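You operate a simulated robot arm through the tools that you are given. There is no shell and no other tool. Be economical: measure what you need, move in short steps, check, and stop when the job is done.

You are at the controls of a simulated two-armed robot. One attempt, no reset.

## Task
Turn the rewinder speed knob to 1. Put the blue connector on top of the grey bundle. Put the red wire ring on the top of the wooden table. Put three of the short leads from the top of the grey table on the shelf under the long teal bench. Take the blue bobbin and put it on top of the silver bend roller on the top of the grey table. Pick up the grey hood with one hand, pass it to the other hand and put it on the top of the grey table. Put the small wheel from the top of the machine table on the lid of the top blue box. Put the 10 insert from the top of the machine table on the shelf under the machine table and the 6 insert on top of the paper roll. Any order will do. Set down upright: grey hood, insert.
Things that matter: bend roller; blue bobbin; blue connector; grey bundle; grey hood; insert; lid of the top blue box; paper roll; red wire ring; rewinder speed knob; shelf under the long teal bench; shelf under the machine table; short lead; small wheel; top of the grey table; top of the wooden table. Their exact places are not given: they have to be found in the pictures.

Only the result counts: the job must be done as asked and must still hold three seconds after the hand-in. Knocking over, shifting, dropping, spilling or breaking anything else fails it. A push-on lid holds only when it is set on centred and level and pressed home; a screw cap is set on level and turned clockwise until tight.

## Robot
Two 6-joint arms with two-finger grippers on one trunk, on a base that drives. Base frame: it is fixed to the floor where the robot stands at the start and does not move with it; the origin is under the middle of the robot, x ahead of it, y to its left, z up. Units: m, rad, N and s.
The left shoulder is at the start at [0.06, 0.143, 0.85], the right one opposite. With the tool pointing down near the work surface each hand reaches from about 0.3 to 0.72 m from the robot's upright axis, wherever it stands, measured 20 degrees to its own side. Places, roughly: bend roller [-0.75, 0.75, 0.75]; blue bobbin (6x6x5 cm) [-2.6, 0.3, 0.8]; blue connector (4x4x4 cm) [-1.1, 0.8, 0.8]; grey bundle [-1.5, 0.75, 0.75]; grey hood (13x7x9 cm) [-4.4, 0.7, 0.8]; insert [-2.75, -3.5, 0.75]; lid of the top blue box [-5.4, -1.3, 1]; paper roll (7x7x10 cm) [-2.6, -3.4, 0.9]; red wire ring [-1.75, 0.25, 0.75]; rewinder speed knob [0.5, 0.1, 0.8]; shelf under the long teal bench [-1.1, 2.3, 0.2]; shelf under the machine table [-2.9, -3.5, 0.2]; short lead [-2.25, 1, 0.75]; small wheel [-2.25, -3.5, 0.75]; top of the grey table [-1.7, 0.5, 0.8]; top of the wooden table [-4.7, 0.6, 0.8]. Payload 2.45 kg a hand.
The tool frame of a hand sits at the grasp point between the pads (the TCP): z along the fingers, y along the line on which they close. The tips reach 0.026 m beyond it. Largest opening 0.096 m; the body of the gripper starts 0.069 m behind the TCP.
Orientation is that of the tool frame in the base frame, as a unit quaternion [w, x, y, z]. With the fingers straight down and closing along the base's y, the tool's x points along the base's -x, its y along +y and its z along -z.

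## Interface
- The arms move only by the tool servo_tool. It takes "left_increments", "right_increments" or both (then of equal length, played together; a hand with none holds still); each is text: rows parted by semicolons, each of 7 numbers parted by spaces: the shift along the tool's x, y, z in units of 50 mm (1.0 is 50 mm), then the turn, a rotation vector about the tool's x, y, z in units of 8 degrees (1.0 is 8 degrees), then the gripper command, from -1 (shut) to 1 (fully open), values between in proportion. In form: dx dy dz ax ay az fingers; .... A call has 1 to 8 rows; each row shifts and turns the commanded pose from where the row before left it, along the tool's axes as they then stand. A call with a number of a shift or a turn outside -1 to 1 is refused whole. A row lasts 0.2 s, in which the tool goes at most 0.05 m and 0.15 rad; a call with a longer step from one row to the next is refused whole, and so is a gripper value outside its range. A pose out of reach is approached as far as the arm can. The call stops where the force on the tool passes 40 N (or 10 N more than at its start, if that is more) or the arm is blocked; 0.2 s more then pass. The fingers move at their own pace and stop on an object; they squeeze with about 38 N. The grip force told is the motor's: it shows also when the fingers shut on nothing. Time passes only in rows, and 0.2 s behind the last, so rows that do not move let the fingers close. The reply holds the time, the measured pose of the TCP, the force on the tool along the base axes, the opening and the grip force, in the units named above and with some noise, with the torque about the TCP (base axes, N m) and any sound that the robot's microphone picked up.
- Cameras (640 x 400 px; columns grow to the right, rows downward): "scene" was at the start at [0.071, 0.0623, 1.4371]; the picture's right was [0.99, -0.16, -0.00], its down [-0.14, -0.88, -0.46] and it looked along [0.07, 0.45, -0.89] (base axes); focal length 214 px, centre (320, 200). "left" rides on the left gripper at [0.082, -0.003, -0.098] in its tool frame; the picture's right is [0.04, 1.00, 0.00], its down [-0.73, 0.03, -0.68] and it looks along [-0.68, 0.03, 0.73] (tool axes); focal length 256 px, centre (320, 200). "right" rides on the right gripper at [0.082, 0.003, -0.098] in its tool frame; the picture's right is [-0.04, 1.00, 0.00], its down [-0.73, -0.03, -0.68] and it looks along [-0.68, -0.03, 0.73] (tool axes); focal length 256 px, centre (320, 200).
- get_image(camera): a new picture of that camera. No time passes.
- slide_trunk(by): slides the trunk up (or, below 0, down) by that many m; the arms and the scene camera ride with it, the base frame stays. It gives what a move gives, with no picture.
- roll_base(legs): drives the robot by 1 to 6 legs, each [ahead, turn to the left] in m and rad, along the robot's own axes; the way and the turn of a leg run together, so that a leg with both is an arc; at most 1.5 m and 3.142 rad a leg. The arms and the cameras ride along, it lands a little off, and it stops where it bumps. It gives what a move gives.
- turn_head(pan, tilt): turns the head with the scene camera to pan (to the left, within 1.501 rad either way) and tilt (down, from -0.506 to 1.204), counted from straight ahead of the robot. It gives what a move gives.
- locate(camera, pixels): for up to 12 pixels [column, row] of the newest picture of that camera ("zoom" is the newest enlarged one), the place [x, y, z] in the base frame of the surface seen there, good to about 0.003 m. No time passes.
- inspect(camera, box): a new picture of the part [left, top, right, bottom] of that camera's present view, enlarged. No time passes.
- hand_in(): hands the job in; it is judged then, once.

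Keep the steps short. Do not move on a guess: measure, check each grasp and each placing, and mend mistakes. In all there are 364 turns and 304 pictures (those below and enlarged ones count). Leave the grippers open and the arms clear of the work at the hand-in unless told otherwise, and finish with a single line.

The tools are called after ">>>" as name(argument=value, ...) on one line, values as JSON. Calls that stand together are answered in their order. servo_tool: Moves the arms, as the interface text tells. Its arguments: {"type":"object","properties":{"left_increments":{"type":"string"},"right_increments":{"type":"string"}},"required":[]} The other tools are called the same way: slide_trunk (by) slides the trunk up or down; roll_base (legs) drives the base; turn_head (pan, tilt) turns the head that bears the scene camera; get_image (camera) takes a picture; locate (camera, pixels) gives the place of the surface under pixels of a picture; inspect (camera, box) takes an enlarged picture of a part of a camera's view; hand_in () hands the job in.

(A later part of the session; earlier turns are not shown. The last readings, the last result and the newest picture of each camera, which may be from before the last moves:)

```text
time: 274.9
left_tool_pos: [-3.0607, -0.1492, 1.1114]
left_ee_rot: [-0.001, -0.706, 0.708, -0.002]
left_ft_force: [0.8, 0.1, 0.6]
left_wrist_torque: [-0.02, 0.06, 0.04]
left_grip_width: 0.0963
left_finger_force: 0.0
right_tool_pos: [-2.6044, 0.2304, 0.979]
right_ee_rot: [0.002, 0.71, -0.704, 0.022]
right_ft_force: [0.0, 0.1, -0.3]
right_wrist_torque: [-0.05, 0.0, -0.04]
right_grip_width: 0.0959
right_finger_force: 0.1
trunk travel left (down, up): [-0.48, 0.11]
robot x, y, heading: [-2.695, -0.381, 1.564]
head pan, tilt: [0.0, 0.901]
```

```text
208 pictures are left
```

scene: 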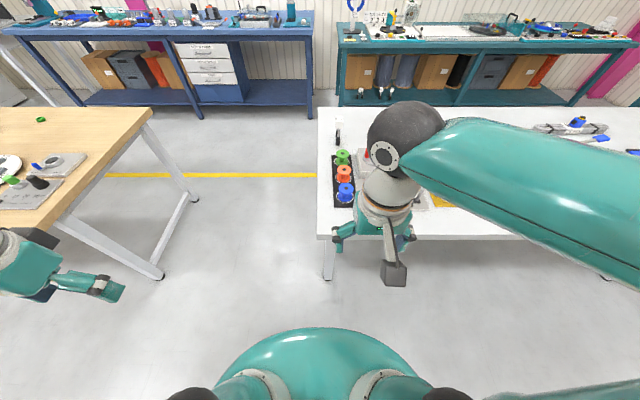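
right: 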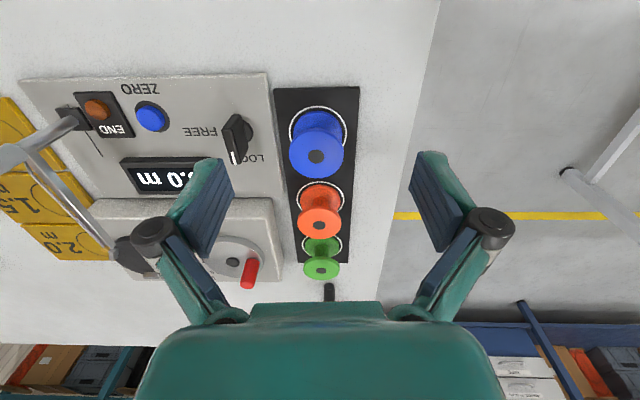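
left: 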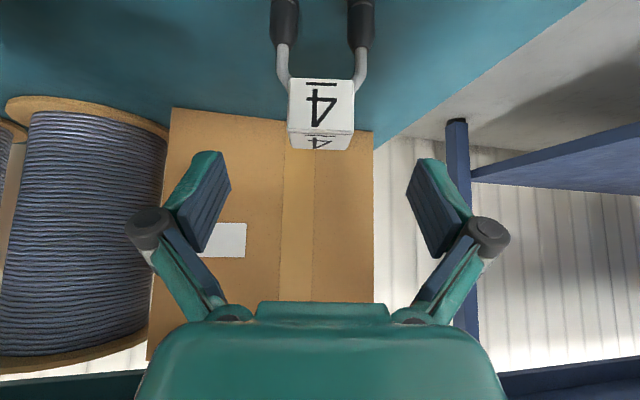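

I correct a small tilt and measure the blue bobbin at (316,150).

>>> servo_tool(right_increments="0 0 0 -0.2 -0.22 0 1")

>>> inspect(camera="right", box=[260, 80, 380, 200])

>>> locate(camera="zoom", pixels=[[310, 230], [230, 220], [400, 220], [310, 320], [310, 160], [300, 100], [320, 130]])

```text
time: 275.3
left_tool_pos: [-3.0602, -0.15, 1.1125]
left_ee_rot: [-0.002, -0.705, 0.709, 0.0]
left_ft_force: [0.4, -0.1, 0.2]
left_wrist_torque: [0.0, 0.0, 0.01]
left_grip_width: 0.0961
left_finger_force: 0.0
right_tool_pos: [-2.6037, 0.228, 0.9809]
right_ee_rot: [0.0, 0.71, -0.704, -0.002]
right_ft_force: [0.6, -0.1, 0.2]
right_wrist_torque: [-0.02, 0.02, -0.01]
right_grip_width: 0.0959
right_finger_force: 0.0
trunk travel left (down, up): [-0.48, 0.11]
robot x, y, heading: [-2.6929, -0.3762, 1.569]
head pan, tilt: [0.0, 0.901]
```

```text
3.33 times, centred on (320, 140) of right
```

zoom: 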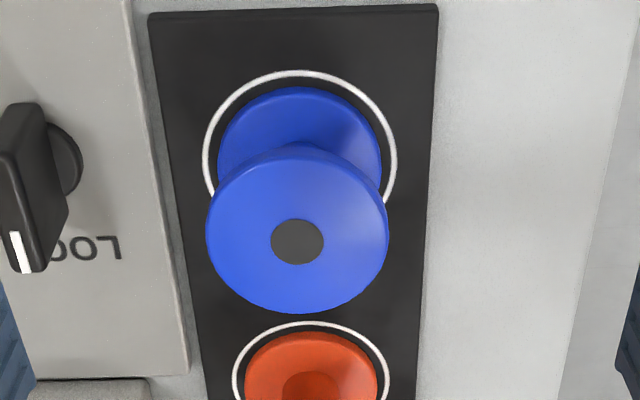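

```text
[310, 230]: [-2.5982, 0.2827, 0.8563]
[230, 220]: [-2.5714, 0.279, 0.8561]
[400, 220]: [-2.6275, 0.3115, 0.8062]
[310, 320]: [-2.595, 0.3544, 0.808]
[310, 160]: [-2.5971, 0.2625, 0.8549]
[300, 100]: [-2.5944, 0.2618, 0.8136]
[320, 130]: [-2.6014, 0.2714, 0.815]
```

Bobbin centre (−2.594, 0.284), top z 0.856, tray z 0.806. I descend to z 0.836 and grip.

>>> servo_tool(right_increments="-0.56 -0.1 0.4 0 0 0 1;-0.56 -0.1 0.4 0 0 0 1;0 0 0.7 0 0 0 1;0 0 0.7 0 0 0 1;0 0 0.65 0 0 0 1;0 0 0 0 0 0 1")

>>> get_image(camera="right")

```text
time: 276.7
left_tool_pos: [-3.0605, -0.1524, 1.1122]
left_ee_rot: [-0.002, -0.706, 0.708, 0.0]
left_ft_force: [-0.2, -0.2, -0.7]
left_wrist_torque: [0.01, -0.06, -0.01]
left_grip_width: 0.0961
left_finger_force: 0.0
right_tool_pos: [-2.5933, 0.2729, 0.8343]
right_ee_rot: [0.0, 0.709, -0.705, 0.0]
right_ft_force: [0.0, 0.2, 0.0]
right_wrist_torque: [0.02, 0.04, 0.0]
right_grip_width: 0.0963
right_finger_force: 0.1
right hand out of reach, approached as far as the arm can: row 2
trunk travel left (down, up): [-0.48, 0.11]
robot x, y, heading: [-2.6919, -0.3805, 1.57]
head pan, tilt: [0.0, 0.901]
```

```text
206 pictures are left
```

right: 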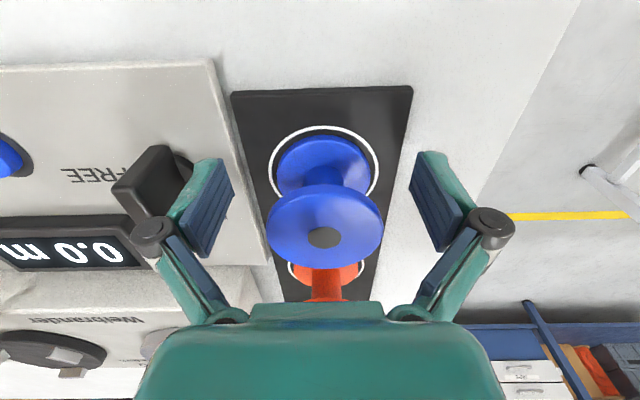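

The hand is 1 cm short in y (reach limit). I roll the base forward 1.2 cm; the fingers straddle the bobbin.

>>> roll_base(legs=[[0.012, 0]])

>>> inspect(camera="right", box=[160, 80, 480, 280])

```text
time: 277.4
left_tool_pos: [-3.0605, -0.1377, 1.1108]
left_ee_rot: [-0.003, -0.706, 0.708, -0.001]
left_ft_force: [-0.9, 0.2, -0.3]
left_wrist_torque: [-0.04, -0.01, -0.02]
left_grip_width: 0.0962
left_finger_force: 0.0
right_tool_pos: [-2.5925, 0.2859, 0.8357]
right_ee_rot: [0.0, 0.709, -0.705, 0.0]
right_ft_force: [-0.4, 0.4, -1.0]
right_wrist_torque: [-0.03, -0.02, 0.02]
right_grip_width: 0.0962
right_finger_force: 0.0
trunk travel left (down, up): [-0.48, 0.11]
robot x, y, heading: [-2.6957, -0.3699, 1.564]
head pan, tilt: [0.0, 0.901]
```

```text
2.00 times, centred on (320, 180) of right
```

zoom: 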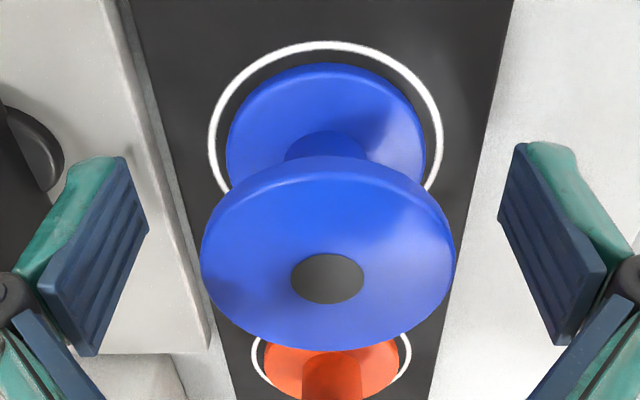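

Centred. I close and lift.

>>> servo_tool(right_increments="0 0 0 0 0 0 -1;0 0 0 0 0 0 -1;0 0 0 0 0 0 -1;0 0 -0.6 0 0 0 -1;0 0 -0.9 0 0 0 -1;0 0 -0.9 0 0 0 -1")

>>> get_image(camera="right")

```text
time: 278.8
left_tool_pos: [-3.061, -0.1397, 1.1127]
left_ee_rot: [-0.002, -0.706, 0.709, -0.001]
left_ft_force: [-0.4, -0.6, 1.1]
left_wrist_torque: [0.02, -0.01, 0.01]
left_grip_width: 0.096
left_finger_force: 0.1
right_tool_pos: [-2.5935, 0.2836, 0.9539]
right_ee_rot: [0.0, 0.71, -0.704, 0.001]
right_ft_force: [1.1, 0.0, -0.1]
right_wrist_torque: [-0.03, 0.0, -0.01]
right_grip_width: 0.0527
right_finger_force: 37.9
trunk travel left (down, up): [-0.48, 0.11]
robot x, y, heading: [-2.6889, -0.3714, 1.563]
head pan, tilt: [0.0, 0.901]
```

```text
204 pictures are left
```

right: 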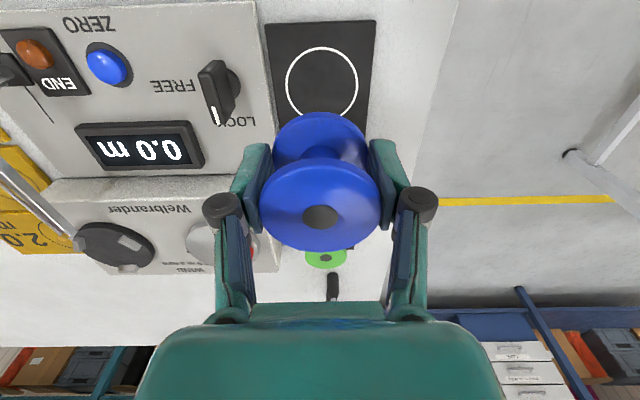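

Bobbin held upright. I pull the hand in and drive east to the red wire ring.

>>> servo_tool(right_increments="0.8 -0.2 -0.4 0 0 0 -1;0.8 -0.2 -0.4 0 0 0 -1;0.8 -0.2 -0.4 0 0 0 -1;0.8 -0.2 -0.4 0 0 0 -1;0.8 -0.2 -0.4 0 0 0 -1;0.8 -0.2 -0.4 0 0 0 -1")

>>> roll_base(legs=[[0, -0.8]])

>>> roll_base(legs=[[0, -0.76], [0.85, 0]])

>>> roll_base(legs=[[0, 0.8]])

>>> roll_base(legs=[[0, 0.76]])

>>> get_image(camera="scene")

```text
time: 280.2
left_tool_pos: [-3.0606, -0.1389, 1.1123]
left_ee_rot: [-0.002, -0.706, 0.708, 0.0]
left_ft_force: [-0.2, -0.3, 0.0]
left_wrist_torque: [-0.02, -0.01, 0.02]
left_grip_width: 0.0962
left_finger_force: 0.0
right_tool_pos: [-2.5852, 0.2718, 0.9857]
right_ee_rot: [0.0, 0.71, -0.705, 0.0]
right_ft_force: [-0.1, 0.1, 0.0]
right_wrist_torque: [-0.01, -0.01, 0.0]
right_grip_width: 0.0527
right_finger_force: 38.1
right hand out of reach, approached as far as the arm can: row 1, 2, 3, 4, 5, 6
trunk travel left (down, up): [-0.48, 0.11]
robot x, y, heading: [-2.6912, -0.3671, 1.565]
head pan, tilt: [0.0, 0.901]
```

```text
time: 282.8
left_tool_pos: [-2.8091, 0.0484, 1.1134]
left_ee_rot: [-0.003, -0.4, 0.917, 0.0]
left_ft_force: [-0.3, 0.1, 0.3]
left_wrist_torque: [-0.02, -0.01, 0.04]
left_grip_width: 0.0958
left_finger_force: 0.0
right_tool_pos: [-2.1817, 0.0312, 0.986]
right_ee_rot: [0.001, -0.406, 0.914, 0.001]
right_ft_force: [0.2, -0.3, -0.3]
right_wrist_torque: [0.04, 0.01, 0.01]
right_grip_width: 0.0532
right_finger_force: 37.9
trunk travel left (down, up): [-0.48, 0.11]
robot x, y, heading: [-2.7183, -0.345, 0.81]
head pan, tilt: [0.0, 0.901]
stopped in leg 1: the robot was blocked; the commanded pose is now the measured one
```

```text
time: 285.1
left_tool_pos: [-2.5321, 0.0201, 1.1154]
left_ee_rot: [-0.003, -0.07, 0.998, 0.001]
left_ft_force: [0.7, -0.1, 0.2]
left_wrist_torque: [0.04, 0.01, 0.02]
left_grip_width: 0.0959
left_finger_force: 0.1
right_tool_pos: [-2.0579, -0.3869, 0.987]
right_ee_rot: [-0.001, -0.077, 0.997, 0.001]
right_ft_force: [0.2, 0.1, -0.9]
right_wrist_torque: [0.02, 0.01, 0.0]
right_grip_width: 0.0528
right_finger_force: 38.4
trunk travel left (down, up): [-0.48, 0.11]
robot x, y, heading: [-2.7157, -0.3223, 0.126]
head pan, tilt: [0.0, 0.901]
stopped in leg 1: the robot was blocked; the commanded pose is now the measured one
```

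```text
time: 286.8
left_tool_pos: [-2.6508, 0.0587, 1.1148]
left_ee_rot: [-0.002, -0.228, 0.974, 0.001]
left_ft_force: [-0.7, 0.3, 0.3]
left_wrist_torque: [0.02, -0.04, 0.01]
left_grip_width: 0.096
left_finger_force: 0.0
right_tool_pos: [-2.069, -0.1788, 0.9896]
right_ee_rot: [0.002, -0.234, 0.972, 0.002]
right_ft_force: [0.5, -0.6, -0.9]
right_wrist_torque: [0.0, 0.0, -0.01]
right_grip_width: 0.0528
right_finger_force: 37.7
trunk travel left (down, up): [-0.48, 0.11]
robot x, y, heading: [-2.7116, -0.3321, 0.445]
head pan, tilt: [0.0, 0.901]
stopped in leg 1: the robot was blocked; the commanded pose is now the measured one
```

```text
time: 289.2
left_tool_pos: [-2.9198, 0.0055, 1.1153]
left_ee_rot: [-0.002, -0.552, 0.834, -0.001]
left_ft_force: [-0.6, 0.3, -0.5]
left_wrist_torque: [0.03, 0.0, 0.01]
left_grip_width: 0.0959
left_finger_force: 0.1
right_tool_pos: [-2.3241, 0.2016, 0.988]
right_ee_rot: [-0.001, -0.558, 0.83, 0.0]
right_ft_force: [-0.1, 0.2, -0.8]
right_wrist_torque: [-0.04, -0.01, 0.01]
right_grip_width: 0.0524
right_finger_force: 38.1
trunk travel left (down, up): [-0.48, 0.11]
robot x, y, heading: [-2.685, -0.3439, 1.161]
head pan, tilt: [0.0, 0.901]
stopped in leg 1: the robot was blocked; the commanded pose is now the measured one
```

```text
203 pictures are left
```

scene: 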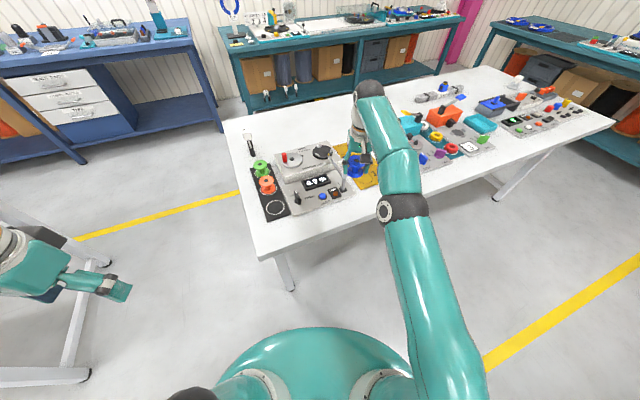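

The hand didn't pull in (out-of-reach reports) and the arm stayed extended. I try raising it straight up in small steps first.

>>> servo_tool(right_increments="0.3 0 0 0 0 0 -1;0.3 0 0 0 0 0 -1")

>>> get_image(camera="right")

```text
time: 289.9
left_tool_pos: [-2.9186, 0.0054, 1.1165]
left_ee_rot: [-0.002, -0.553, 0.833, -0.001]
left_ft_force: [-0.2, 0.7, 0.1]
left_wrist_torque: [0.05, 0.02, 0.02]
left_grip_width: 0.0958
left_finger_force: 0.1
right_tool_pos: [-2.3356, 0.1732, 0.9868]
right_ee_rot: [-0.001, -0.557, 0.83, 0.001]
right_ft_force: [0.1, 0.5, -0.7]
right_wrist_torque: [-0.01, 0.01, 0.03]
right_grip_width: 0.053
right_finger_force: 37.6
trunk travel left (down, up): [-0.48, 0.11]
robot x, y, heading: [-2.6849, -0.3447, 1.163]
head pan, tilt: [0.0, 0.901]
```

```text
202 pictures are left
```

right: 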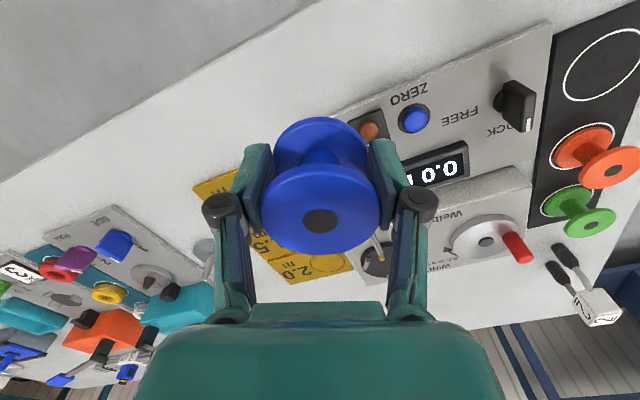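

It moves now, and nothing looks disturbed. I pull it in and up.

>>> servo_tool(right_increments="0.6 0 -0.4 0 0 0 -1;0.6 0 -0.4 0 0 0 -1;0.6 0 -0.4 0 0 0 -1;0.6 0 -0.4 0 0 0 -1;0.6 0 -0.4 0 0 0 -1")

>>> get_image(camera="scene")

```text
time: 291.1
left_tool_pos: [-2.92, 0.004, 1.1155]
left_ee_rot: [-0.002, -0.552, 0.834, -0.001]
left_ft_force: [-0.4, 0.1, -0.3]
left_wrist_torque: [0.0, 0.0, 0.01]
left_grip_width: 0.0961
left_finger_force: 0.0
right_tool_pos: [-2.3933, 0.0326, 1.089]
right_ee_rot: [0.0, -0.558, 0.83, 0.0]
right_ft_force: [-0.7, 0.1, -0.4]
right_wrist_torque: [0.02, -0.03, 0.0]
right_grip_width: 0.053
right_finger_force: 38.1
trunk travel left (down, up): [-0.48, 0.11]
robot x, y, heading: [-2.6849, -0.3405, 1.164]
head pan, tilt: [0.0, 0.901]
```

```text
201 pictures are left
```

scene: 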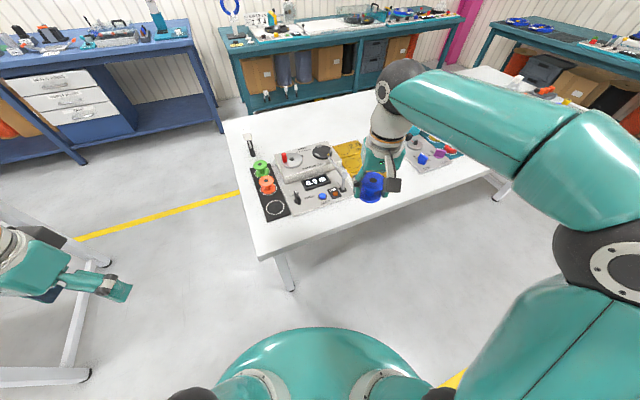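

Good. Now turn east and drive to x ≈ −1.75.

>>> roll_base(legs=[[0, -0.6]])

>>> roll_base(legs=[[0, -0.58], [0.85, 0]])

>>> roll_base(legs=[[0, 0.8]])

>>> roll_base(legs=[[0, 0.76]])

>>> get_image(camera="scene")

```text
time: 293.3
left_tool_pos: [-2.6784, 0.0768, 1.1152]
left_ee_rot: [-0.003, -0.281, 0.96, 0.0]
left_ft_force: [0.4, -0.5, 0.3]
left_wrist_torque: [-0.01, 0.02, 0.02]
left_grip_width: 0.096
left_finger_force: 0.1
right_tool_pos: [-2.2291, -0.196, 1.0869]
right_ee_rot: [-0.001, -0.288, 0.958, 0.0]
right_ft_force: [1.0, 0.0, -0.5]
right_wrist_torque: [-0.01, 0.01, 0.0]
right_grip_width: 0.053
right_finger_force: 37.9
trunk travel left (down, up): [-0.48, 0.11]
robot x, y, heading: [-2.6921, -0.3267, 0.56]
head pan, tilt: [0.0, 0.901]
```

```text
time: 299.6
left_tool_pos: [-1.6127, -0.0292, 1.1154]
left_ee_rot: [-0.003, 0.017, 1.0, 0.001]
left_ft_force: [-0.7, -1.0, 0.0]
left_wrist_torque: [-0.01, 0.0, -0.02]
left_grip_width: 0.0958
left_finger_force: 0.0
right_tool_pos: [-1.3981, -0.511, 1.0892]
right_ee_rot: [-0.001, 0.011, 1.0, 0.001]
right_ft_force: [-0.6, -0.8, -0.6]
right_wrist_torque: [0.0, 0.07, 0.01]
right_grip_width: 0.0531
right_finger_force: 38.3
trunk travel left (down, up): [-0.48, 0.11]
robot x, y, heading: [-1.8534, -0.3566, -0.045]
head pan, tilt: [0.0, 0.901]
```

```text
time: 302.4
left_tool_pos: [-1.9225, 0.0458, 1.1165]
left_ee_rot: [-0.002, -0.376, 0.927, 0.0]
left_ft_force: [0.2, 1.2, -0.8]
left_wrist_torque: [-0.01, 0.04, 0.04]
left_grip_width: 0.0961
left_finger_force: 0.1
right_tool_pos: [-1.4273, -0.135, 1.088]
right_ee_rot: [-0.002, -0.381, 0.925, 0.0]
right_ft_force: [0.7, 0.5, -1.0]
right_wrist_torque: [0.01, 0.07, -0.03]
right_grip_width: 0.0526
right_finger_force: 37.9
trunk travel left (down, up): [-0.48, 0.11]
robot x, y, heading: [-1.8397, -0.3716, 0.764]
head pan, tilt: [0.0, 0.901]
```

```text
time: 305.0
left_tool_pos: [-2.1838, -0.1212, 1.1169]
left_ee_rot: [-0.003, -0.687, 0.727, -0.001]
left_ft_force: [-0.1, 0.2, 0.0]
left_wrist_torque: [-0.01, 0.02, -0.02]
left_grip_width: 0.0959
left_finger_force: 0.1
right_tool_pos: [-1.6978, 0.0838, 1.0899]
right_ee_rot: [-0.001, -0.69, 0.723, 0.0]
right_ft_force: [0.1, 0.1, -1.3]
right_wrist_torque: [0.01, 0.01, 0.03]
right_grip_width: 0.0531
right_finger_force: 37.8
trunk travel left (down, up): [-0.48, 0.11]
robot x, y, heading: [-1.8174, -0.3738, 1.498]
head pan, tilt: [0.0, 0.901]
```

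```text
200 pictures are left
```

scene: 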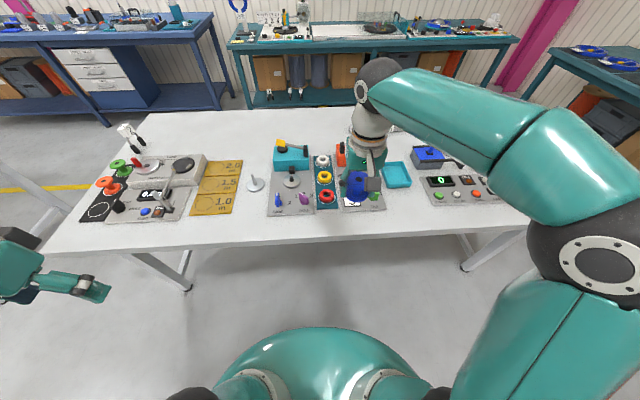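

The three wire rings are on the teal plate; the red one at (328,196). I zoom and measure.

>>> inspect(camera="scene", box=[240, 130, 400, 220])

>>> locate(camera="scene", pixels=[[328, 196], [328, 190], [321, 196], [334, 196], [328, 202], [306, 199], [282, 200]])

```text
4.00 times, centred on (320, 175) of scene
```

zoom: 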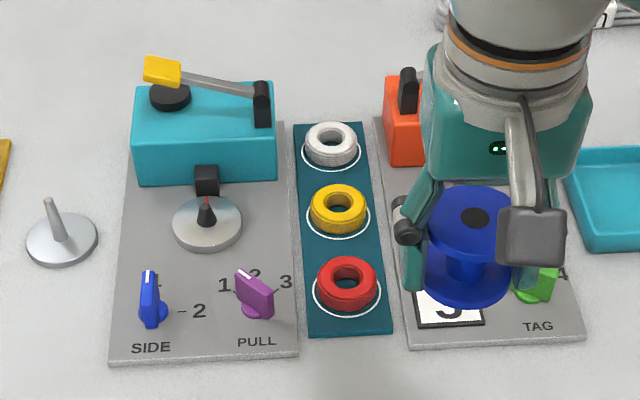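

```text
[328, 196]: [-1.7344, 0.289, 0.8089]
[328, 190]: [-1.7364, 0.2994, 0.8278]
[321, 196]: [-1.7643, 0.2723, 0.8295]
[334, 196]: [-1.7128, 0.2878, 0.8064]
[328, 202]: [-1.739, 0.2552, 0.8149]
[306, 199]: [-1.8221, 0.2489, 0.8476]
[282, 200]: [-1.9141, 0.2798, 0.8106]
```

Red ring centre ≈ (−1.742, 0.28), top z 0.83. I move the right hand (with bobbin) aside, roll forward 8 cm, and bring the left hand over.

>>> servo_tool(right_increments="0.3 -0.8 0 0 0 0 -1;0.3 -0.8 0 0 0 0 -1;0.3 -0.8 0 0 0 0 -1;0.3 -0.8 0 0 0 0 -1")

>>> roll_base(legs=[[0.08, 0]])

>>> servo_tool(left_increments="-0.575 -0.705 0.2 0 0 0 0.8;-0.575 -0.705 0.2 0 0 0 0.8;-0.575 -0.705 0.2 0 0 0 0.8;-0.575 -0.705 0.2 0 0 0 0.8;-0.575 -0.705 0.2 0 0 0 0.8;-0.575 -0.705 0.2 0 0 0 0.8;-0.575 -0.705 0.2 0 0 0 0.8")

>>> get_image(camera="left")

```text
time: 306.0
left_tool_pos: [-2.1841, -0.1214, 1.118]
left_ee_rot: [-0.003, -0.687, 0.727, -0.001]
left_ft_force: [0.1, 0.1, 0.0]
left_wrist_torque: [0.0, 0.02, 0.03]
left_grip_width: 0.0959
left_finger_force: 0.0
right_tool_pos: [-1.5406, 0.0151, 1.0915]
right_ee_rot: [0.0, -0.691, 0.723, 0.001]
right_ft_force: [-0.2, -0.3, -0.3]
right_wrist_torque: [0.01, -0.03, 0.01]
right_grip_width: 0.0532
right_finger_force: 38.3
trunk travel left (down, up): [-0.48, 0.11]
robot x, y, heading: [-1.8168, -0.3722, 1.501]
head pan, tilt: [0.0, 0.901]
```

```text
time: 307.0
left_tool_pos: [-2.1783, -0.0384, 1.1165]
left_ee_rot: [-0.004, -0.687, 0.726, -0.001]
left_ft_force: [-0.3, 0.3, -0.6]
left_wrist_torque: [-0.07, -0.01, -0.01]
left_grip_width: 0.0959
left_finger_force: 0.1
right_tool_pos: [-1.5352, 0.0972, 1.0901]
right_ee_rot: [-0.001, -0.691, 0.723, 0.0]
right_ft_force: [0.0, 0.1, -1.4]
right_wrist_torque: [-0.07, -0.02, 0.0]
right_grip_width: 0.053
right_finger_force: 38.0
trunk travel left (down, up): [-0.48, 0.11]
robot x, y, heading: [-1.8145, -0.2904, 1.499]
head pan, tilt: [0.0, 0.901]
```

```text
time: 308.6
left_tool_pos: [-1.9194, 0.1474, 1.0465]
left_ee_rot: [-0.003, -0.687, 0.727, -0.001]
left_ft_force: [0.3, 0.9, 0.0]
left_wrist_torque: [-0.03, -0.03, 0.01]
left_grip_width: 0.0864
left_finger_force: 0.1
right_tool_pos: [-1.5355, 0.0964, 1.0908]
right_ee_rot: [-0.001, -0.691, 0.723, 0.0]
right_ft_force: [-0.7, 0.4, -0.9]
right_wrist_torque: [0.01, -0.02, 0.0]
right_grip_width: 0.0529
right_finger_force: 38.1
trunk travel left (down, up): [-0.48, 0.11]
robot x, y, heading: [-1.8087, -0.2908, 1.509]
head pan, tilt: [0.0, 0.901]
```

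```text
198 pictures are left
```

left: 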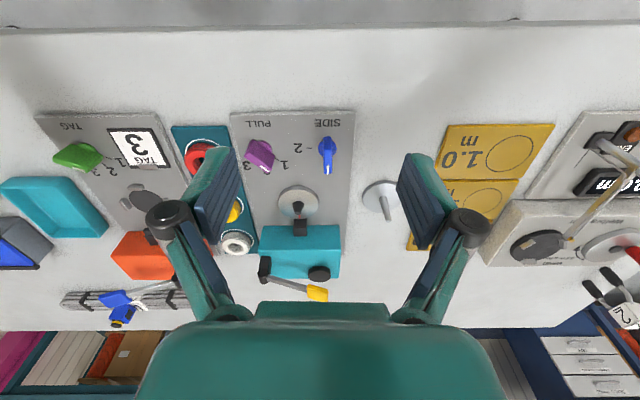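

I continue toward the ring.

>>> servo_tool(left_increments="-0.44 -0.684 0.24 0 0 0 0.8;-0.44 -0.684 0.24 0 0 0 0.8;-0.44 -0.684 0.24 0 0 0 0.8;-0.44 -0.684 0.24 0 0 0 0.8;-0.44 -0.684 0.24 0 0 0 0.8")

>>> get_image(camera="left")

```text
time: 309.8
left_tool_pos: [-1.7436, 0.2445, 0.9868]
left_ee_rot: [-0.003, -0.687, 0.727, -0.001]
left_ft_force: [-0.7, 0.1, 0.3]
left_wrist_torque: [0.01, 0.0, 0.04]
left_grip_width: 0.0862
left_finger_force: 0.0
right_tool_pos: [-1.5353, 0.0981, 1.0897]
right_ee_rot: [0.0, -0.691, 0.723, 0.0]
right_ft_force: [0.0, -0.5, -1.5]
right_wrist_torque: [0.0, 0.02, -0.05]
right_grip_width: 0.053
right_finger_force: 37.9
trunk travel left (down, up): [-0.48, 0.11]
robot x, y, heading: [-1.8105, -0.2921, 1.498]
head pan, tilt: [0.0, 0.901]
```

```text
197 pictures are left
```

left: 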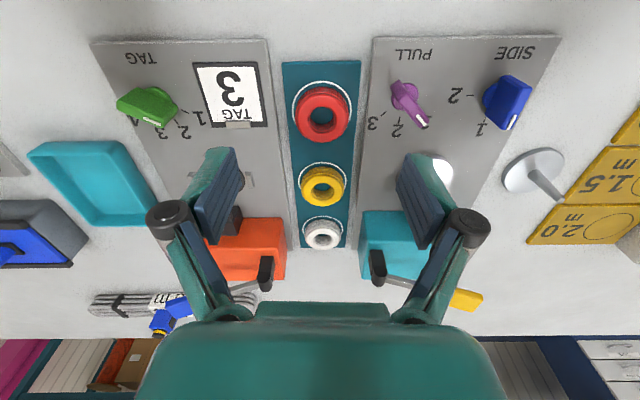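

>>> locate(camera="left", pixels=[[322, 98], [322, 130], [302, 115], [343, 115], [322, 113], [298, 130], [405, 95], [420, 115]])

>>> inspect(camera="left", box=[270, 60, 370, 160])

```text
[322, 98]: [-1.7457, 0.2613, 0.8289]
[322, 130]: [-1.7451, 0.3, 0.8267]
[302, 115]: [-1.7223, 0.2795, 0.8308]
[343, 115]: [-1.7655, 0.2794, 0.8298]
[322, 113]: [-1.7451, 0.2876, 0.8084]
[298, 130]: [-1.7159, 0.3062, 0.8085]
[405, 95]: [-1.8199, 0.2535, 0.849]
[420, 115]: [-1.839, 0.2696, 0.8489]
```

```text
4.00 times, centred on (320, 110) of left
```

zoom: 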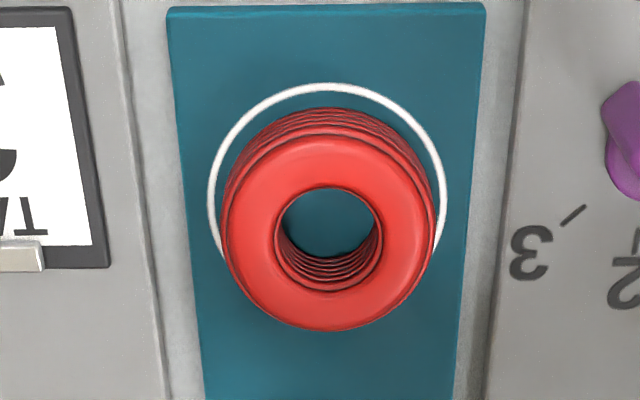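

Ring centre (−1.744, 0.281), z 0.808–0.830. I descend to z 0.838 and close.

>>> servo_tool(left_increments="-0.37 0 0.6 0 0 0 0.56;-0.36 0 0.7 0 0 0 0.56;0 0 0.8 0 0 0 0.56;0 0 0.86 0 0 0 0.56;0 0 0 0 0 0 0.56")

>>> get_image(camera="left")

```text
time: 311.0
left_tool_pos: [-1.7419, 0.2799, 0.8373]
left_ee_rot: [-0.002, -0.687, 0.727, -0.001]
left_ft_force: [0.6, -0.4, -0.2]
left_wrist_torque: [0.0, 0.01, 0.01]
left_grip_width: 0.0751
left_finger_force: 0.1
right_tool_pos: [-1.5358, 0.0964, 1.0905]
right_ee_rot: [-0.001, -0.691, 0.723, 0.0]
right_ft_force: [0.3, -0.6, 0.2]
right_wrist_torque: [0.01, 0.01, 0.0]
right_grip_width: 0.053
right_finger_force: 37.6
trunk travel left (down, up): [-0.48, 0.11]
robot x, y, heading: [-1.8133, -0.2894, 1.499]
head pan, tilt: [0.0, 0.901]
```

```text
195 pictures are left
```

left: 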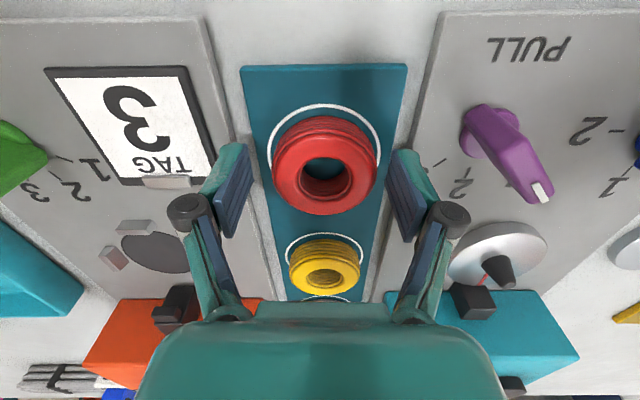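

Well centred. Close and lift.

>>> servo_tool(left_increments="0 0 0 0 0 0 -1;0 0 0 0 0 0 -1;0 0 0 0 0 0 -1;0 0 -0.6 0 0 0 -1;0 0 -0.9 0 0 0 -1;0 0 -0.9 0 0 0 -1;0 0 -0.9 0 0 0 -1")

>>> get_image(camera="left")

```text
time: 312.6
left_tool_pos: [-1.7431, 0.2801, 1.0043]
left_ee_rot: [-0.003, -0.687, 0.727, -0.001]
left_ft_force: [0.3, 0.3, -1.5]
left_wrist_torque: [-0.04, 0.01, -0.01]
left_grip_width: 0.0571
left_finger_force: 37.9
right_tool_pos: [-1.5359, 0.0945, 1.0912]
right_ee_rot: [-0.001, -0.69, 0.724, 0.0]
right_ft_force: [-0.2, -0.2, -0.5]
right_wrist_torque: [0.0, 0.01, 0.02]
right_grip_width: 0.0527
right_finger_force: 37.3
trunk travel left (down, up): [-0.48, 0.11]
robot x, y, heading: [-1.8075, -0.2932, 1.504]
head pan, tilt: [0.0, 0.901]
```

```text
194 pictures are left
```

left: 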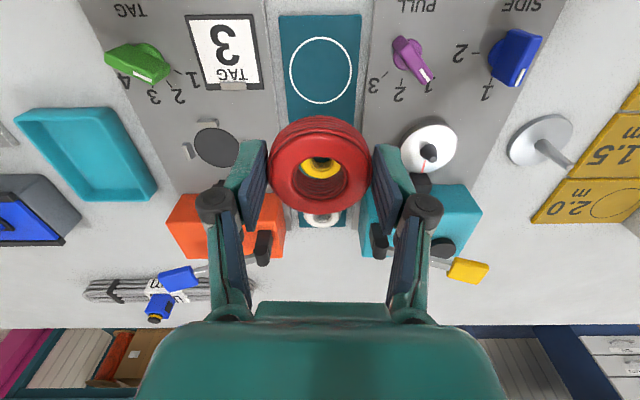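

Red ring held. I retract the left hand and travel round the east end to the bend roller.

>>> servo_tool(left_increments="0.5 0.5 -0.3 0 0 0 -1;0.6 0.6 -0.3 0 0 0 -1;0.6 0.6 -0.3 0 0 0 -1;0.6 0.6 -0.3 0 0 0 -1;0.6 0.6 -0.3 0 0 0 -1;0.6 0.6 0 0 0 0 -1;0.6 0.6 0 0 0 0 -1", right_increments="0.3 0 0 0 0 0 -1;0.3 0 0 0 0 0 -1;0.3 0 0 0 0 0 -1;0 0 0 0 0 0 -1;0 0 0 0 0 0 -1;0 0 0 0 0 0 -1;0 0 0 0 0 0 -1")

>>> roll_base(legs=[[0, -0.75]])

>>> roll_base(legs=[[0, -0.7]])

>>> turn_head(pan=0.0, tilt=0.5)

>>> get_image(camera="scene")

```text
time: 314.2
left_tool_pos: [-1.9595, 0.0872, 1.0822]
left_ee_rot: [-0.001, -0.687, 0.726, -0.002]
left_ft_force: [-0.7, 0.0, -1.4]
left_wrist_torque: [0.01, -0.02, 0.01]
left_grip_width: 0.0568
left_finger_force: 38.0
right_tool_pos: [-1.5386, 0.0495, 1.0901]
right_ee_rot: [0.001, -0.691, 0.723, 0.001]
right_ft_force: [0.1, 0.2, -1.5]
right_wrist_torque: [0.04, -0.01, -0.02]
right_grip_width: 0.053
right_finger_force: 38.2
trunk travel left (down, up): [-0.48, 0.11]
robot x, y, heading: [-1.8089, -0.2882, 1.502]
head pan, tilt: [0.0, 0.901]
```

```text
time: 316.9
left_tool_pos: [-1.6552, 0.0857, 1.0815]
left_ee_rot: [-0.003, -0.367, 0.93, 0.0]
left_ft_force: [0.2, 0.6, -0.8]
left_wrist_torque: [-0.02, 0.03, 0.0]
left_grip_width: 0.0572
left_finger_force: 38.0
right_tool_pos: [-1.3759, -0.2331, 1.0908]
right_ee_rot: [-0.001, -0.372, 0.928, 0.001]
right_ft_force: [0.2, 0.1, -0.5]
right_wrist_torque: [0.0, 0.03, 0.01]
right_grip_width: 0.0528
right_finger_force: 37.8
trunk travel left (down, up): [-0.48, 0.11]
robot x, y, heading: [-1.8302, -0.2724, 0.736]
head pan, tilt: [0.0, 0.901]
```

```text
time: 319.4
left_tool_pos: [-1.4605, -0.1094, 1.0822]
left_ee_rot: [-0.003, -0.027, 1.0, 0.001]
left_ft_force: [0.4, 0.9, 0.0]
left_wrist_torque: [0.01, 0.02, -0.02]
left_grip_width: 0.0574
left_finger_force: 37.9
right_tool_pos: [-1.452, -0.5325, 1.091]
right_ee_rot: [-0.001, -0.032, 0.999, 0.001]
right_ft_force: [0.3, 0.7, -0.5]
right_wrist_torque: [-0.01, -0.01, 0.01]
right_grip_width: 0.0527
right_finger_force: 38.4
trunk travel left (down, up): [-0.48, 0.11]
robot x, y, heading: [-1.8236, -0.2545, 0.045]
head pan, tilt: [0.0, 0.901]
```

```text
time: 320.2
left_tool_pos: [-1.4606, -0.1096, 1.0827]
left_ee_rot: [-0.002, -0.027, 1.0, 0.001]
left_ft_force: [0.1, 0.6, -0.9]
left_wrist_torque: [0.01, 0.0, 0.01]
left_grip_width: 0.057
left_finger_force: 38.3
right_tool_pos: [-1.4518, -0.5332, 1.0902]
right_ee_rot: [-0.001, -0.032, 1.0, 0.001]
right_ft_force: [-0.3, -0.5, -0.6]
right_wrist_torque: [0.01, 0.02, 0.0]
right_grip_width: 0.053
right_finger_force: 37.9
trunk travel left (down, up): [-0.48, 0.11]
robot x, y, heading: [-1.8314, -0.2481, 0.047]
head pan, tilt: [0.0, 0.499]
```

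```text
193 pictures are left
```

scene: 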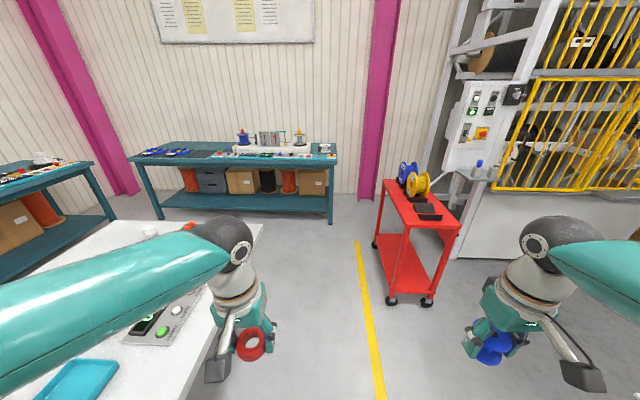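

Clear path. I drive east 1.4 m and turn north.

>>> roll_base(legs=[[1.45, 0.0]])

>>> roll_base(legs=[[0, 0.8]])

>>> roll_base(legs=[[0, 0.74]])

```text
time: 327.5
left_tool_pos: [-0.0222, -0.0496, 1.0815]
left_ee_rot: [-0.003, -0.024, 1.0, 0.0]
left_ft_force: [0.3, -0.1, -1.4]
left_wrist_torque: [-0.03, 0.0, 0.02]
left_grip_width: 0.0572
left_finger_force: 38.5
right_tool_pos: [-0.0159, -0.4735, 1.0917]
right_ee_rot: [-0.001, -0.028, 1.0, 0.001]
right_ft_force: [-0.3, -0.5, -1.4]
right_wrist_torque: [0.03, 0.03, 0.02]
right_grip_width: 0.0532
right_finger_force: 38.0
trunk travel left (down, up): [-0.48, 0.11]
robot x, y, heading: [-0.3868, -0.1885, 0.039]
head pan, tilt: [0.0, 0.499]
```

```text
time: 330.3
left_tool_pos: [-0.2354, 0.1706, 1.0831]
left_ee_rot: [-0.003, -0.415, 0.91, -0.001]
left_ft_force: [-0.3, -0.4, -1.0]
left_wrist_torque: [0.01, -0.03, 0.01]
left_grip_width: 0.0571
left_finger_force: 37.9
right_tool_pos: [0.0746, -0.1182, 1.0902]
right_ee_rot: [-0.002, -0.42, 0.907, 0.0]
right_ft_force: [-0.1, 0.4, -1.4]
right_wrist_torque: [-0.02, 0.09, 0.01]
right_grip_width: 0.053
right_finger_force: 38.0
trunk travel left (down, up): [-0.48, 0.11]
robot x, y, heading: [-0.3718, -0.2059, 0.849]
head pan, tilt: [0.0, 0.499]
```

```text
time: 332.8
left_tool_pos: [-0.521, 0.1647, 1.0827]
left_ee_rot: [0.002, 0.711, -0.703, 0.001]
left_ft_force: [0.5, -0.4, -0.9]
left_wrist_torque: [0.04, 0.0, -0.03]
left_grip_width: 0.057
left_finger_force: 38.4
right_tool_pos: [-0.0964, 0.1541, 1.0932]
right_ee_rot: [0.002, 0.715, -0.699, 0.0]
right_ft_force: [0.1, 0.6, 0.2]
right_wrist_torque: [-0.03, -0.01, -0.01]
right_grip_width: 0.053
right_finger_force: 37.4
trunk travel left (down, up): [-0.48, 0.11]
robot x, y, heading: [-0.3459, -0.211, 1.565]
head pan, tilt: [0.0, 0.499]
```

I drive north with a slight veer, then turn west to face the table's east end.

>>> roll_base(legs=[[0, -0.12], [0.72, 0]])

>>> roll_base(legs=[[0, 0.85]])

>>> roll_base(legs=[[0, 0.82]])

>>> turn_head(pan=-0.2, tilt=0.9)

>>> get_image(camera="scene")

```text
time: 337.5
left_tool_pos: [-0.3719, 0.9049, 1.0829]
left_ee_rot: [-0.003, -0.661, 0.75, -0.002]
left_ft_force: [-0.1, -0.6, -1.4]
left_wrist_torque: [-0.01, 0.02, -0.02]
left_grip_width: 0.0571
left_finger_force: 38.2
right_tool_pos: [0.0453, 0.8381, 1.0919]
right_ee_rot: [-0.001, -0.666, 0.746, 0.0]
right_ft_force: [-0.2, 0.9, 0.2]
right_wrist_torque: [-0.03, 0.0, 0.01]
right_grip_width: 0.0527
right_finger_force: 38.4
trunk travel left (down, up): [-0.48, 0.11]
robot x, y, heading: [-0.2502, 0.5161, 1.434]
head pan, tilt: [0.0, 0.499]
```

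```text
time: 340.3
left_tool_pos: [-0.6215, 0.6829, 1.0842]
left_ee_rot: [0.002, 0.909, -0.416, 0.003]
left_ft_force: [-0.1, -0.3, -0.9]
left_wrist_torque: [-0.03, -0.02, 0.01]
left_grip_width: 0.0572
left_finger_force: 37.6
right_tool_pos: [-0.2905, 0.9488, 1.0934]
right_ee_rot: [0.001, 0.912, -0.411, 0.0]
right_ft_force: [-0.2, 0.0, 0.0]
right_wrist_torque: [0.0, 0.0, -0.01]
right_grip_width: 0.0527
right_finger_force: 38.0
trunk travel left (down, up): [-0.48, 0.11]
robot x, y, heading: [-0.2264, 0.532, 2.269]
head pan, tilt: [0.0, 0.499]
```

```text
time: 343.1
left_tool_pos: [-0.6105, 0.3496, 1.0845]
left_ee_rot: [0.001, 1.0, -0.023, 0.004]
left_ft_force: [-0.6, -1.0, -0.3]
left_wrist_torque: [0.0, -0.04, -0.04]
left_grip_width: 0.0569
left_finger_force: 38.3
right_tool_pos: [-0.5761, 0.7732, 1.0931]
right_ee_rot: [0.001, 1.0, -0.019, 0.0]
right_ft_force: [0.2, 0.4, 0.1]
right_wrist_torque: [-0.01, -0.05, -0.01]
right_grip_width: 0.0529
right_finger_force: 38.3
trunk travel left (down, up): [-0.48, 0.11]
robot x, y, heading: [-0.2272, 0.557, 3.07]
head pan, tilt: [0.0, 0.499]
```

```text
time: 344.0
left_tool_pos: [-0.6113, 0.3506, 1.0843]
left_ee_rot: [0.002, 1.0, -0.025, 0.002]
left_ft_force: [0.1, 0.3, -0.7]
left_wrist_torque: [0.0, -0.04, -0.05]
left_grip_width: 0.0568
left_finger_force: 38.4
right_tool_pos: [-0.5761, 0.7729, 1.0931]
right_ee_rot: [0.001, 1.0, -0.018, 0.001]
right_ft_force: [0.1, -1.7, -0.8]
right_wrist_torque: [0.01, 0.02, 0.03]
right_grip_width: 0.0532
right_finger_force: 38.2
trunk travel left (down, up): [-0.48, 0.11]
robot x, y, heading: [-0.2284, 0.5562, 3.073]
head pan, tilt: [-0.201, 0.901]
```

```text
192 pictures are left
```

scene: 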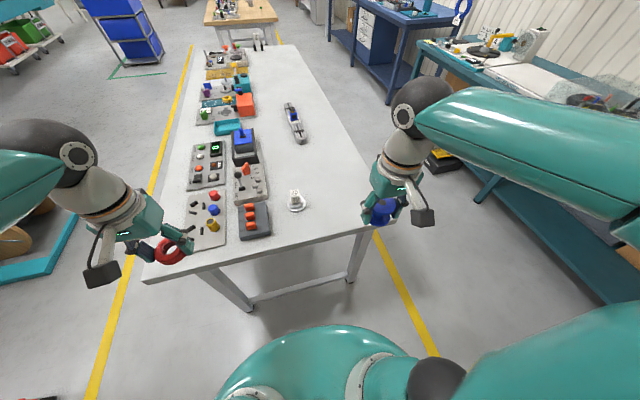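

The roller is at (296,200). I zoom and measure.

>>> inspect(camera="scene", box=[260, 170, 340, 225])

>>> locate(camera="zoom", pixels=[[285, 180], [300, 210], [285, 270], [250, 250], [330, 240], [200, 280], [330, 300], [285, 300]])

```text
7.27 times, centred on (300, 198) of scene
```

zoom: 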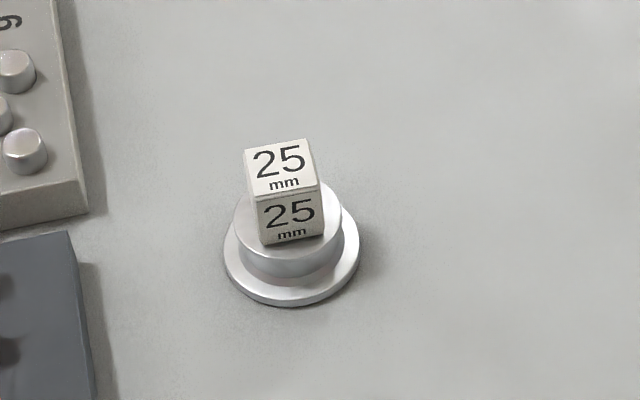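

```text
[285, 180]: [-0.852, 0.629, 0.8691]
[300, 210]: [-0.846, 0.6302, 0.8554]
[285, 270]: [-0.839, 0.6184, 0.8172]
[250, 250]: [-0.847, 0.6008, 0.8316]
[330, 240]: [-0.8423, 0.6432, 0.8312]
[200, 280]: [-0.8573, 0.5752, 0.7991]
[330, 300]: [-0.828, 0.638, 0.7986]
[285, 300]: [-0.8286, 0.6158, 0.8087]
```

The roller: flange, drum top z ≈0.831, and a tag cube "25 mm" on it up to z ≈0.87. I bring the right hand nearer for a close look.

>>> servo_tool(right_increments="-0.75 0.52 0.15 0 0 0 -1;-0.75 0.52 0.15 0 0 0 -1;-0.75 0.52 0.15 0 0 0 -1;-0.75 0.52 0.15 0 0 0 -1;-0.75 0.52 0.15 0 0 0 -1;-0.75 0.52 0.15 0 0 0 -1")

>>> get_image(camera="right")

>>> inspect(camera="scene", box=[260, 160, 340, 225])

```text
time: 345.4
left_tool_pos: [-0.6132, 0.349, 1.0838]
left_ee_rot: [0.001, 1.0, -0.022, 0.004]
left_ft_force: [-0.1, -0.2, -1.0]
left_wrist_torque: [0.0, -0.08, 0.03]
left_grip_width: 0.0568
left_finger_force: 37.9
right_tool_pos: [-0.8059, 0.6218, 1.0471]
right_ee_rot: [0.0, 1.0, -0.019, 0.002]
right_ft_force: [0.4, -0.7, -0.1]
right_wrist_torque: [0.03, -0.05, 0.02]
right_grip_width: 0.0526
right_finger_force: 37.9
trunk travel left (down, up): [-0.48, 0.11]
robot x, y, heading: [-0.2262, 0.5552, 3.073]
head pan, tilt: [-0.201, 0.901]
```

```text
190 pictures are left
```

right: 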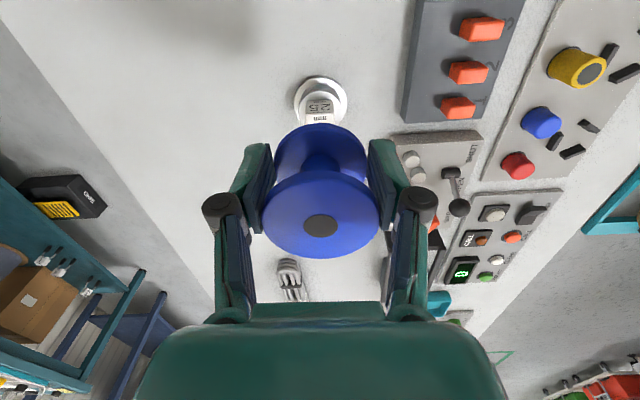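

```text
6.15 times, centred on (300, 192) of scene
```

zoom: 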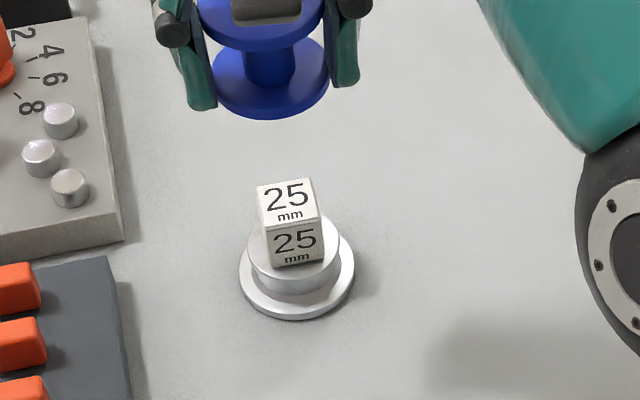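

>>> locate(camera="zoom", pixels=[[288, 205], [262, 192], [308, 184], [318, 215], [266, 225], [295, 245], [250, 270], [335, 260], [345, 255], [295, 312], [242, 285], [352, 270]])

>>> inspect(camera="right", box=[280, 60, 360, 130])

```text
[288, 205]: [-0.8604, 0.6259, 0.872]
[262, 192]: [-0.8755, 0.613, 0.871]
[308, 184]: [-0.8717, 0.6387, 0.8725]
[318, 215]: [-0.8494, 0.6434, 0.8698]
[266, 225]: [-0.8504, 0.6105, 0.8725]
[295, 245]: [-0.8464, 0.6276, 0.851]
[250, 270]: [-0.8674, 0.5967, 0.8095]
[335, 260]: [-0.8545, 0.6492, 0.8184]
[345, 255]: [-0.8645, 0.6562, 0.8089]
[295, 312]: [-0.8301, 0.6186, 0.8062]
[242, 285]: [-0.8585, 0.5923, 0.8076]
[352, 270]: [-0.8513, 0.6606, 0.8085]
```

```text
5.71 times, centred on (320, 95) of right
```

zoom: 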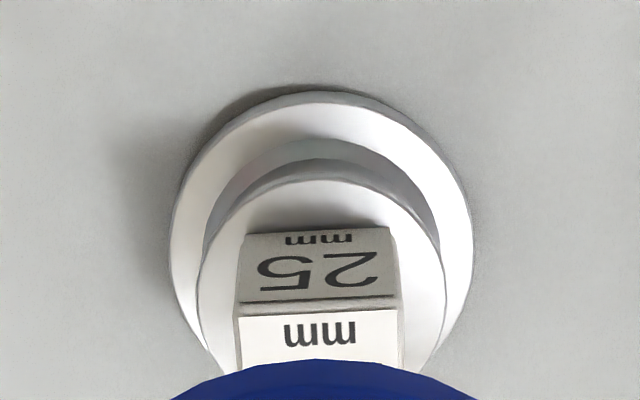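

The tag cube's top (z 0.872) is centred on the roller at (−0.862, 0.627). I place the bobbin centred there: move over and lower to z ≈0.925 first.

>>> servo_tool(right_increments="-0.565 -0.03 0 0 0 0 -1;-0.565 -0.03 0.4 0 0 0 -1;0 0 0.8 0 0 0 -1;0 0 0.8 0 0 0 -1;0 0 0.44 0 0 0 -1;0 0 0 0 0 0 -1")

>>> inspect(camera="scene", box=[250, 140, 350, 225])

```text
time: 346.8
left_tool_pos: [-0.6099, 0.3497, 1.0845]
left_ee_rot: [0.001, 1.0, -0.023, 0.003]
left_ft_force: [0.4, -0.2, -0.8]
left_wrist_torque: [-0.01, 0.02, -0.01]
left_grip_width: 0.0567
left_finger_force: 37.8
right_tool_pos: [-0.8359, 0.6302, 0.9202]
right_ee_rot: [0.001, 1.0, -0.019, 0.001]
right_ft_force: [0.2, 0.5, -1.3]
right_wrist_torque: [0.02, -0.02, 0.02]
right_grip_width: 0.0529
right_finger_force: 37.8
right hand out of reach, approached as far as the arm can: row 1, 2
trunk travel left (down, up): [-0.48, 0.11]
robot x, y, heading: [-0.2302, 0.5589, 3.073]
head pan, tilt: [-0.201, 0.901]
```

```text
4.71 times, centred on (300, 182) of scene
```

zoom: 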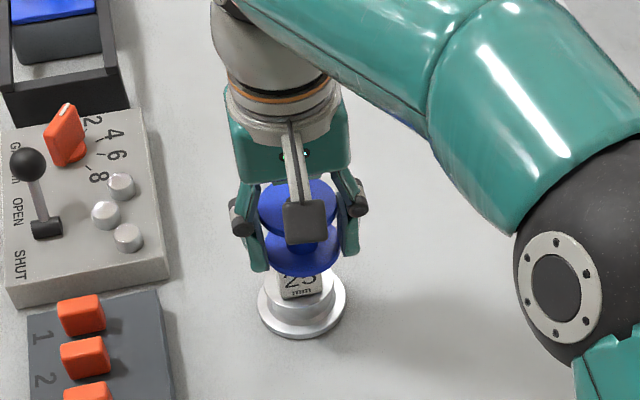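

The arm reaches only x −0.836. I roll forward 3.5 cm (bobbin is 18 mm above the tag) and fine-tune.

>>> roll_base(legs=[[0.035, 0]])

>>> servo_tool(right_increments="0 0 0 0 0 0 -1")

```text
time: 347.6
left_tool_pos: [-0.6492, 0.3528, 1.0833]
left_ee_rot: [0.0, 1.0, -0.023, 0.004]
left_ft_force: [-0.3, 0.5, -1.4]
left_wrist_torque: [0.02, -0.07, 0.0]
left_grip_width: 0.0568
left_finger_force: 37.9
right_tool_pos: [-0.8726, 0.6333, 0.918]
right_ee_rot: [0.001, 1.0, -0.019, 0.003]
right_ft_force: [1.0, 0.7, -0.4]
right_wrist_torque: [-0.01, -0.09, 0.05]
right_grip_width: 0.0528
right_finger_force: 38.1
trunk travel left (down, up): [-0.48, 0.11]
robot x, y, heading: [-0.2636, 0.561, 3.072]
head pan, tilt: [-0.201, 0.901]
```

```text
time: 348.0
left_tool_pos: [-0.6473, 0.3522, 1.0848]
left_ee_rot: [0.001, 1.0, -0.023, 0.004]
left_ft_force: [0.1, -0.3, -1.0]
left_wrist_torque: [-0.07, -0.04, -0.02]
left_grip_width: 0.0569
left_finger_force: 37.9
right_tool_pos: [-0.8716, 0.6326, 0.9206]
right_ee_rot: [0.0, 1.0, -0.019, 0.002]
right_ft_force: [-0.6, -0.3, 0.1]
right_wrist_torque: [0.0, 0.0, 0.0]
right_grip_width: 0.0531
right_finger_force: 37.6
trunk travel left (down, up): [-0.48, 0.11]
robot x, y, heading: [-0.2612, 0.5612, 3.073]
head pan, tilt: [-0.201, 0.901]
```

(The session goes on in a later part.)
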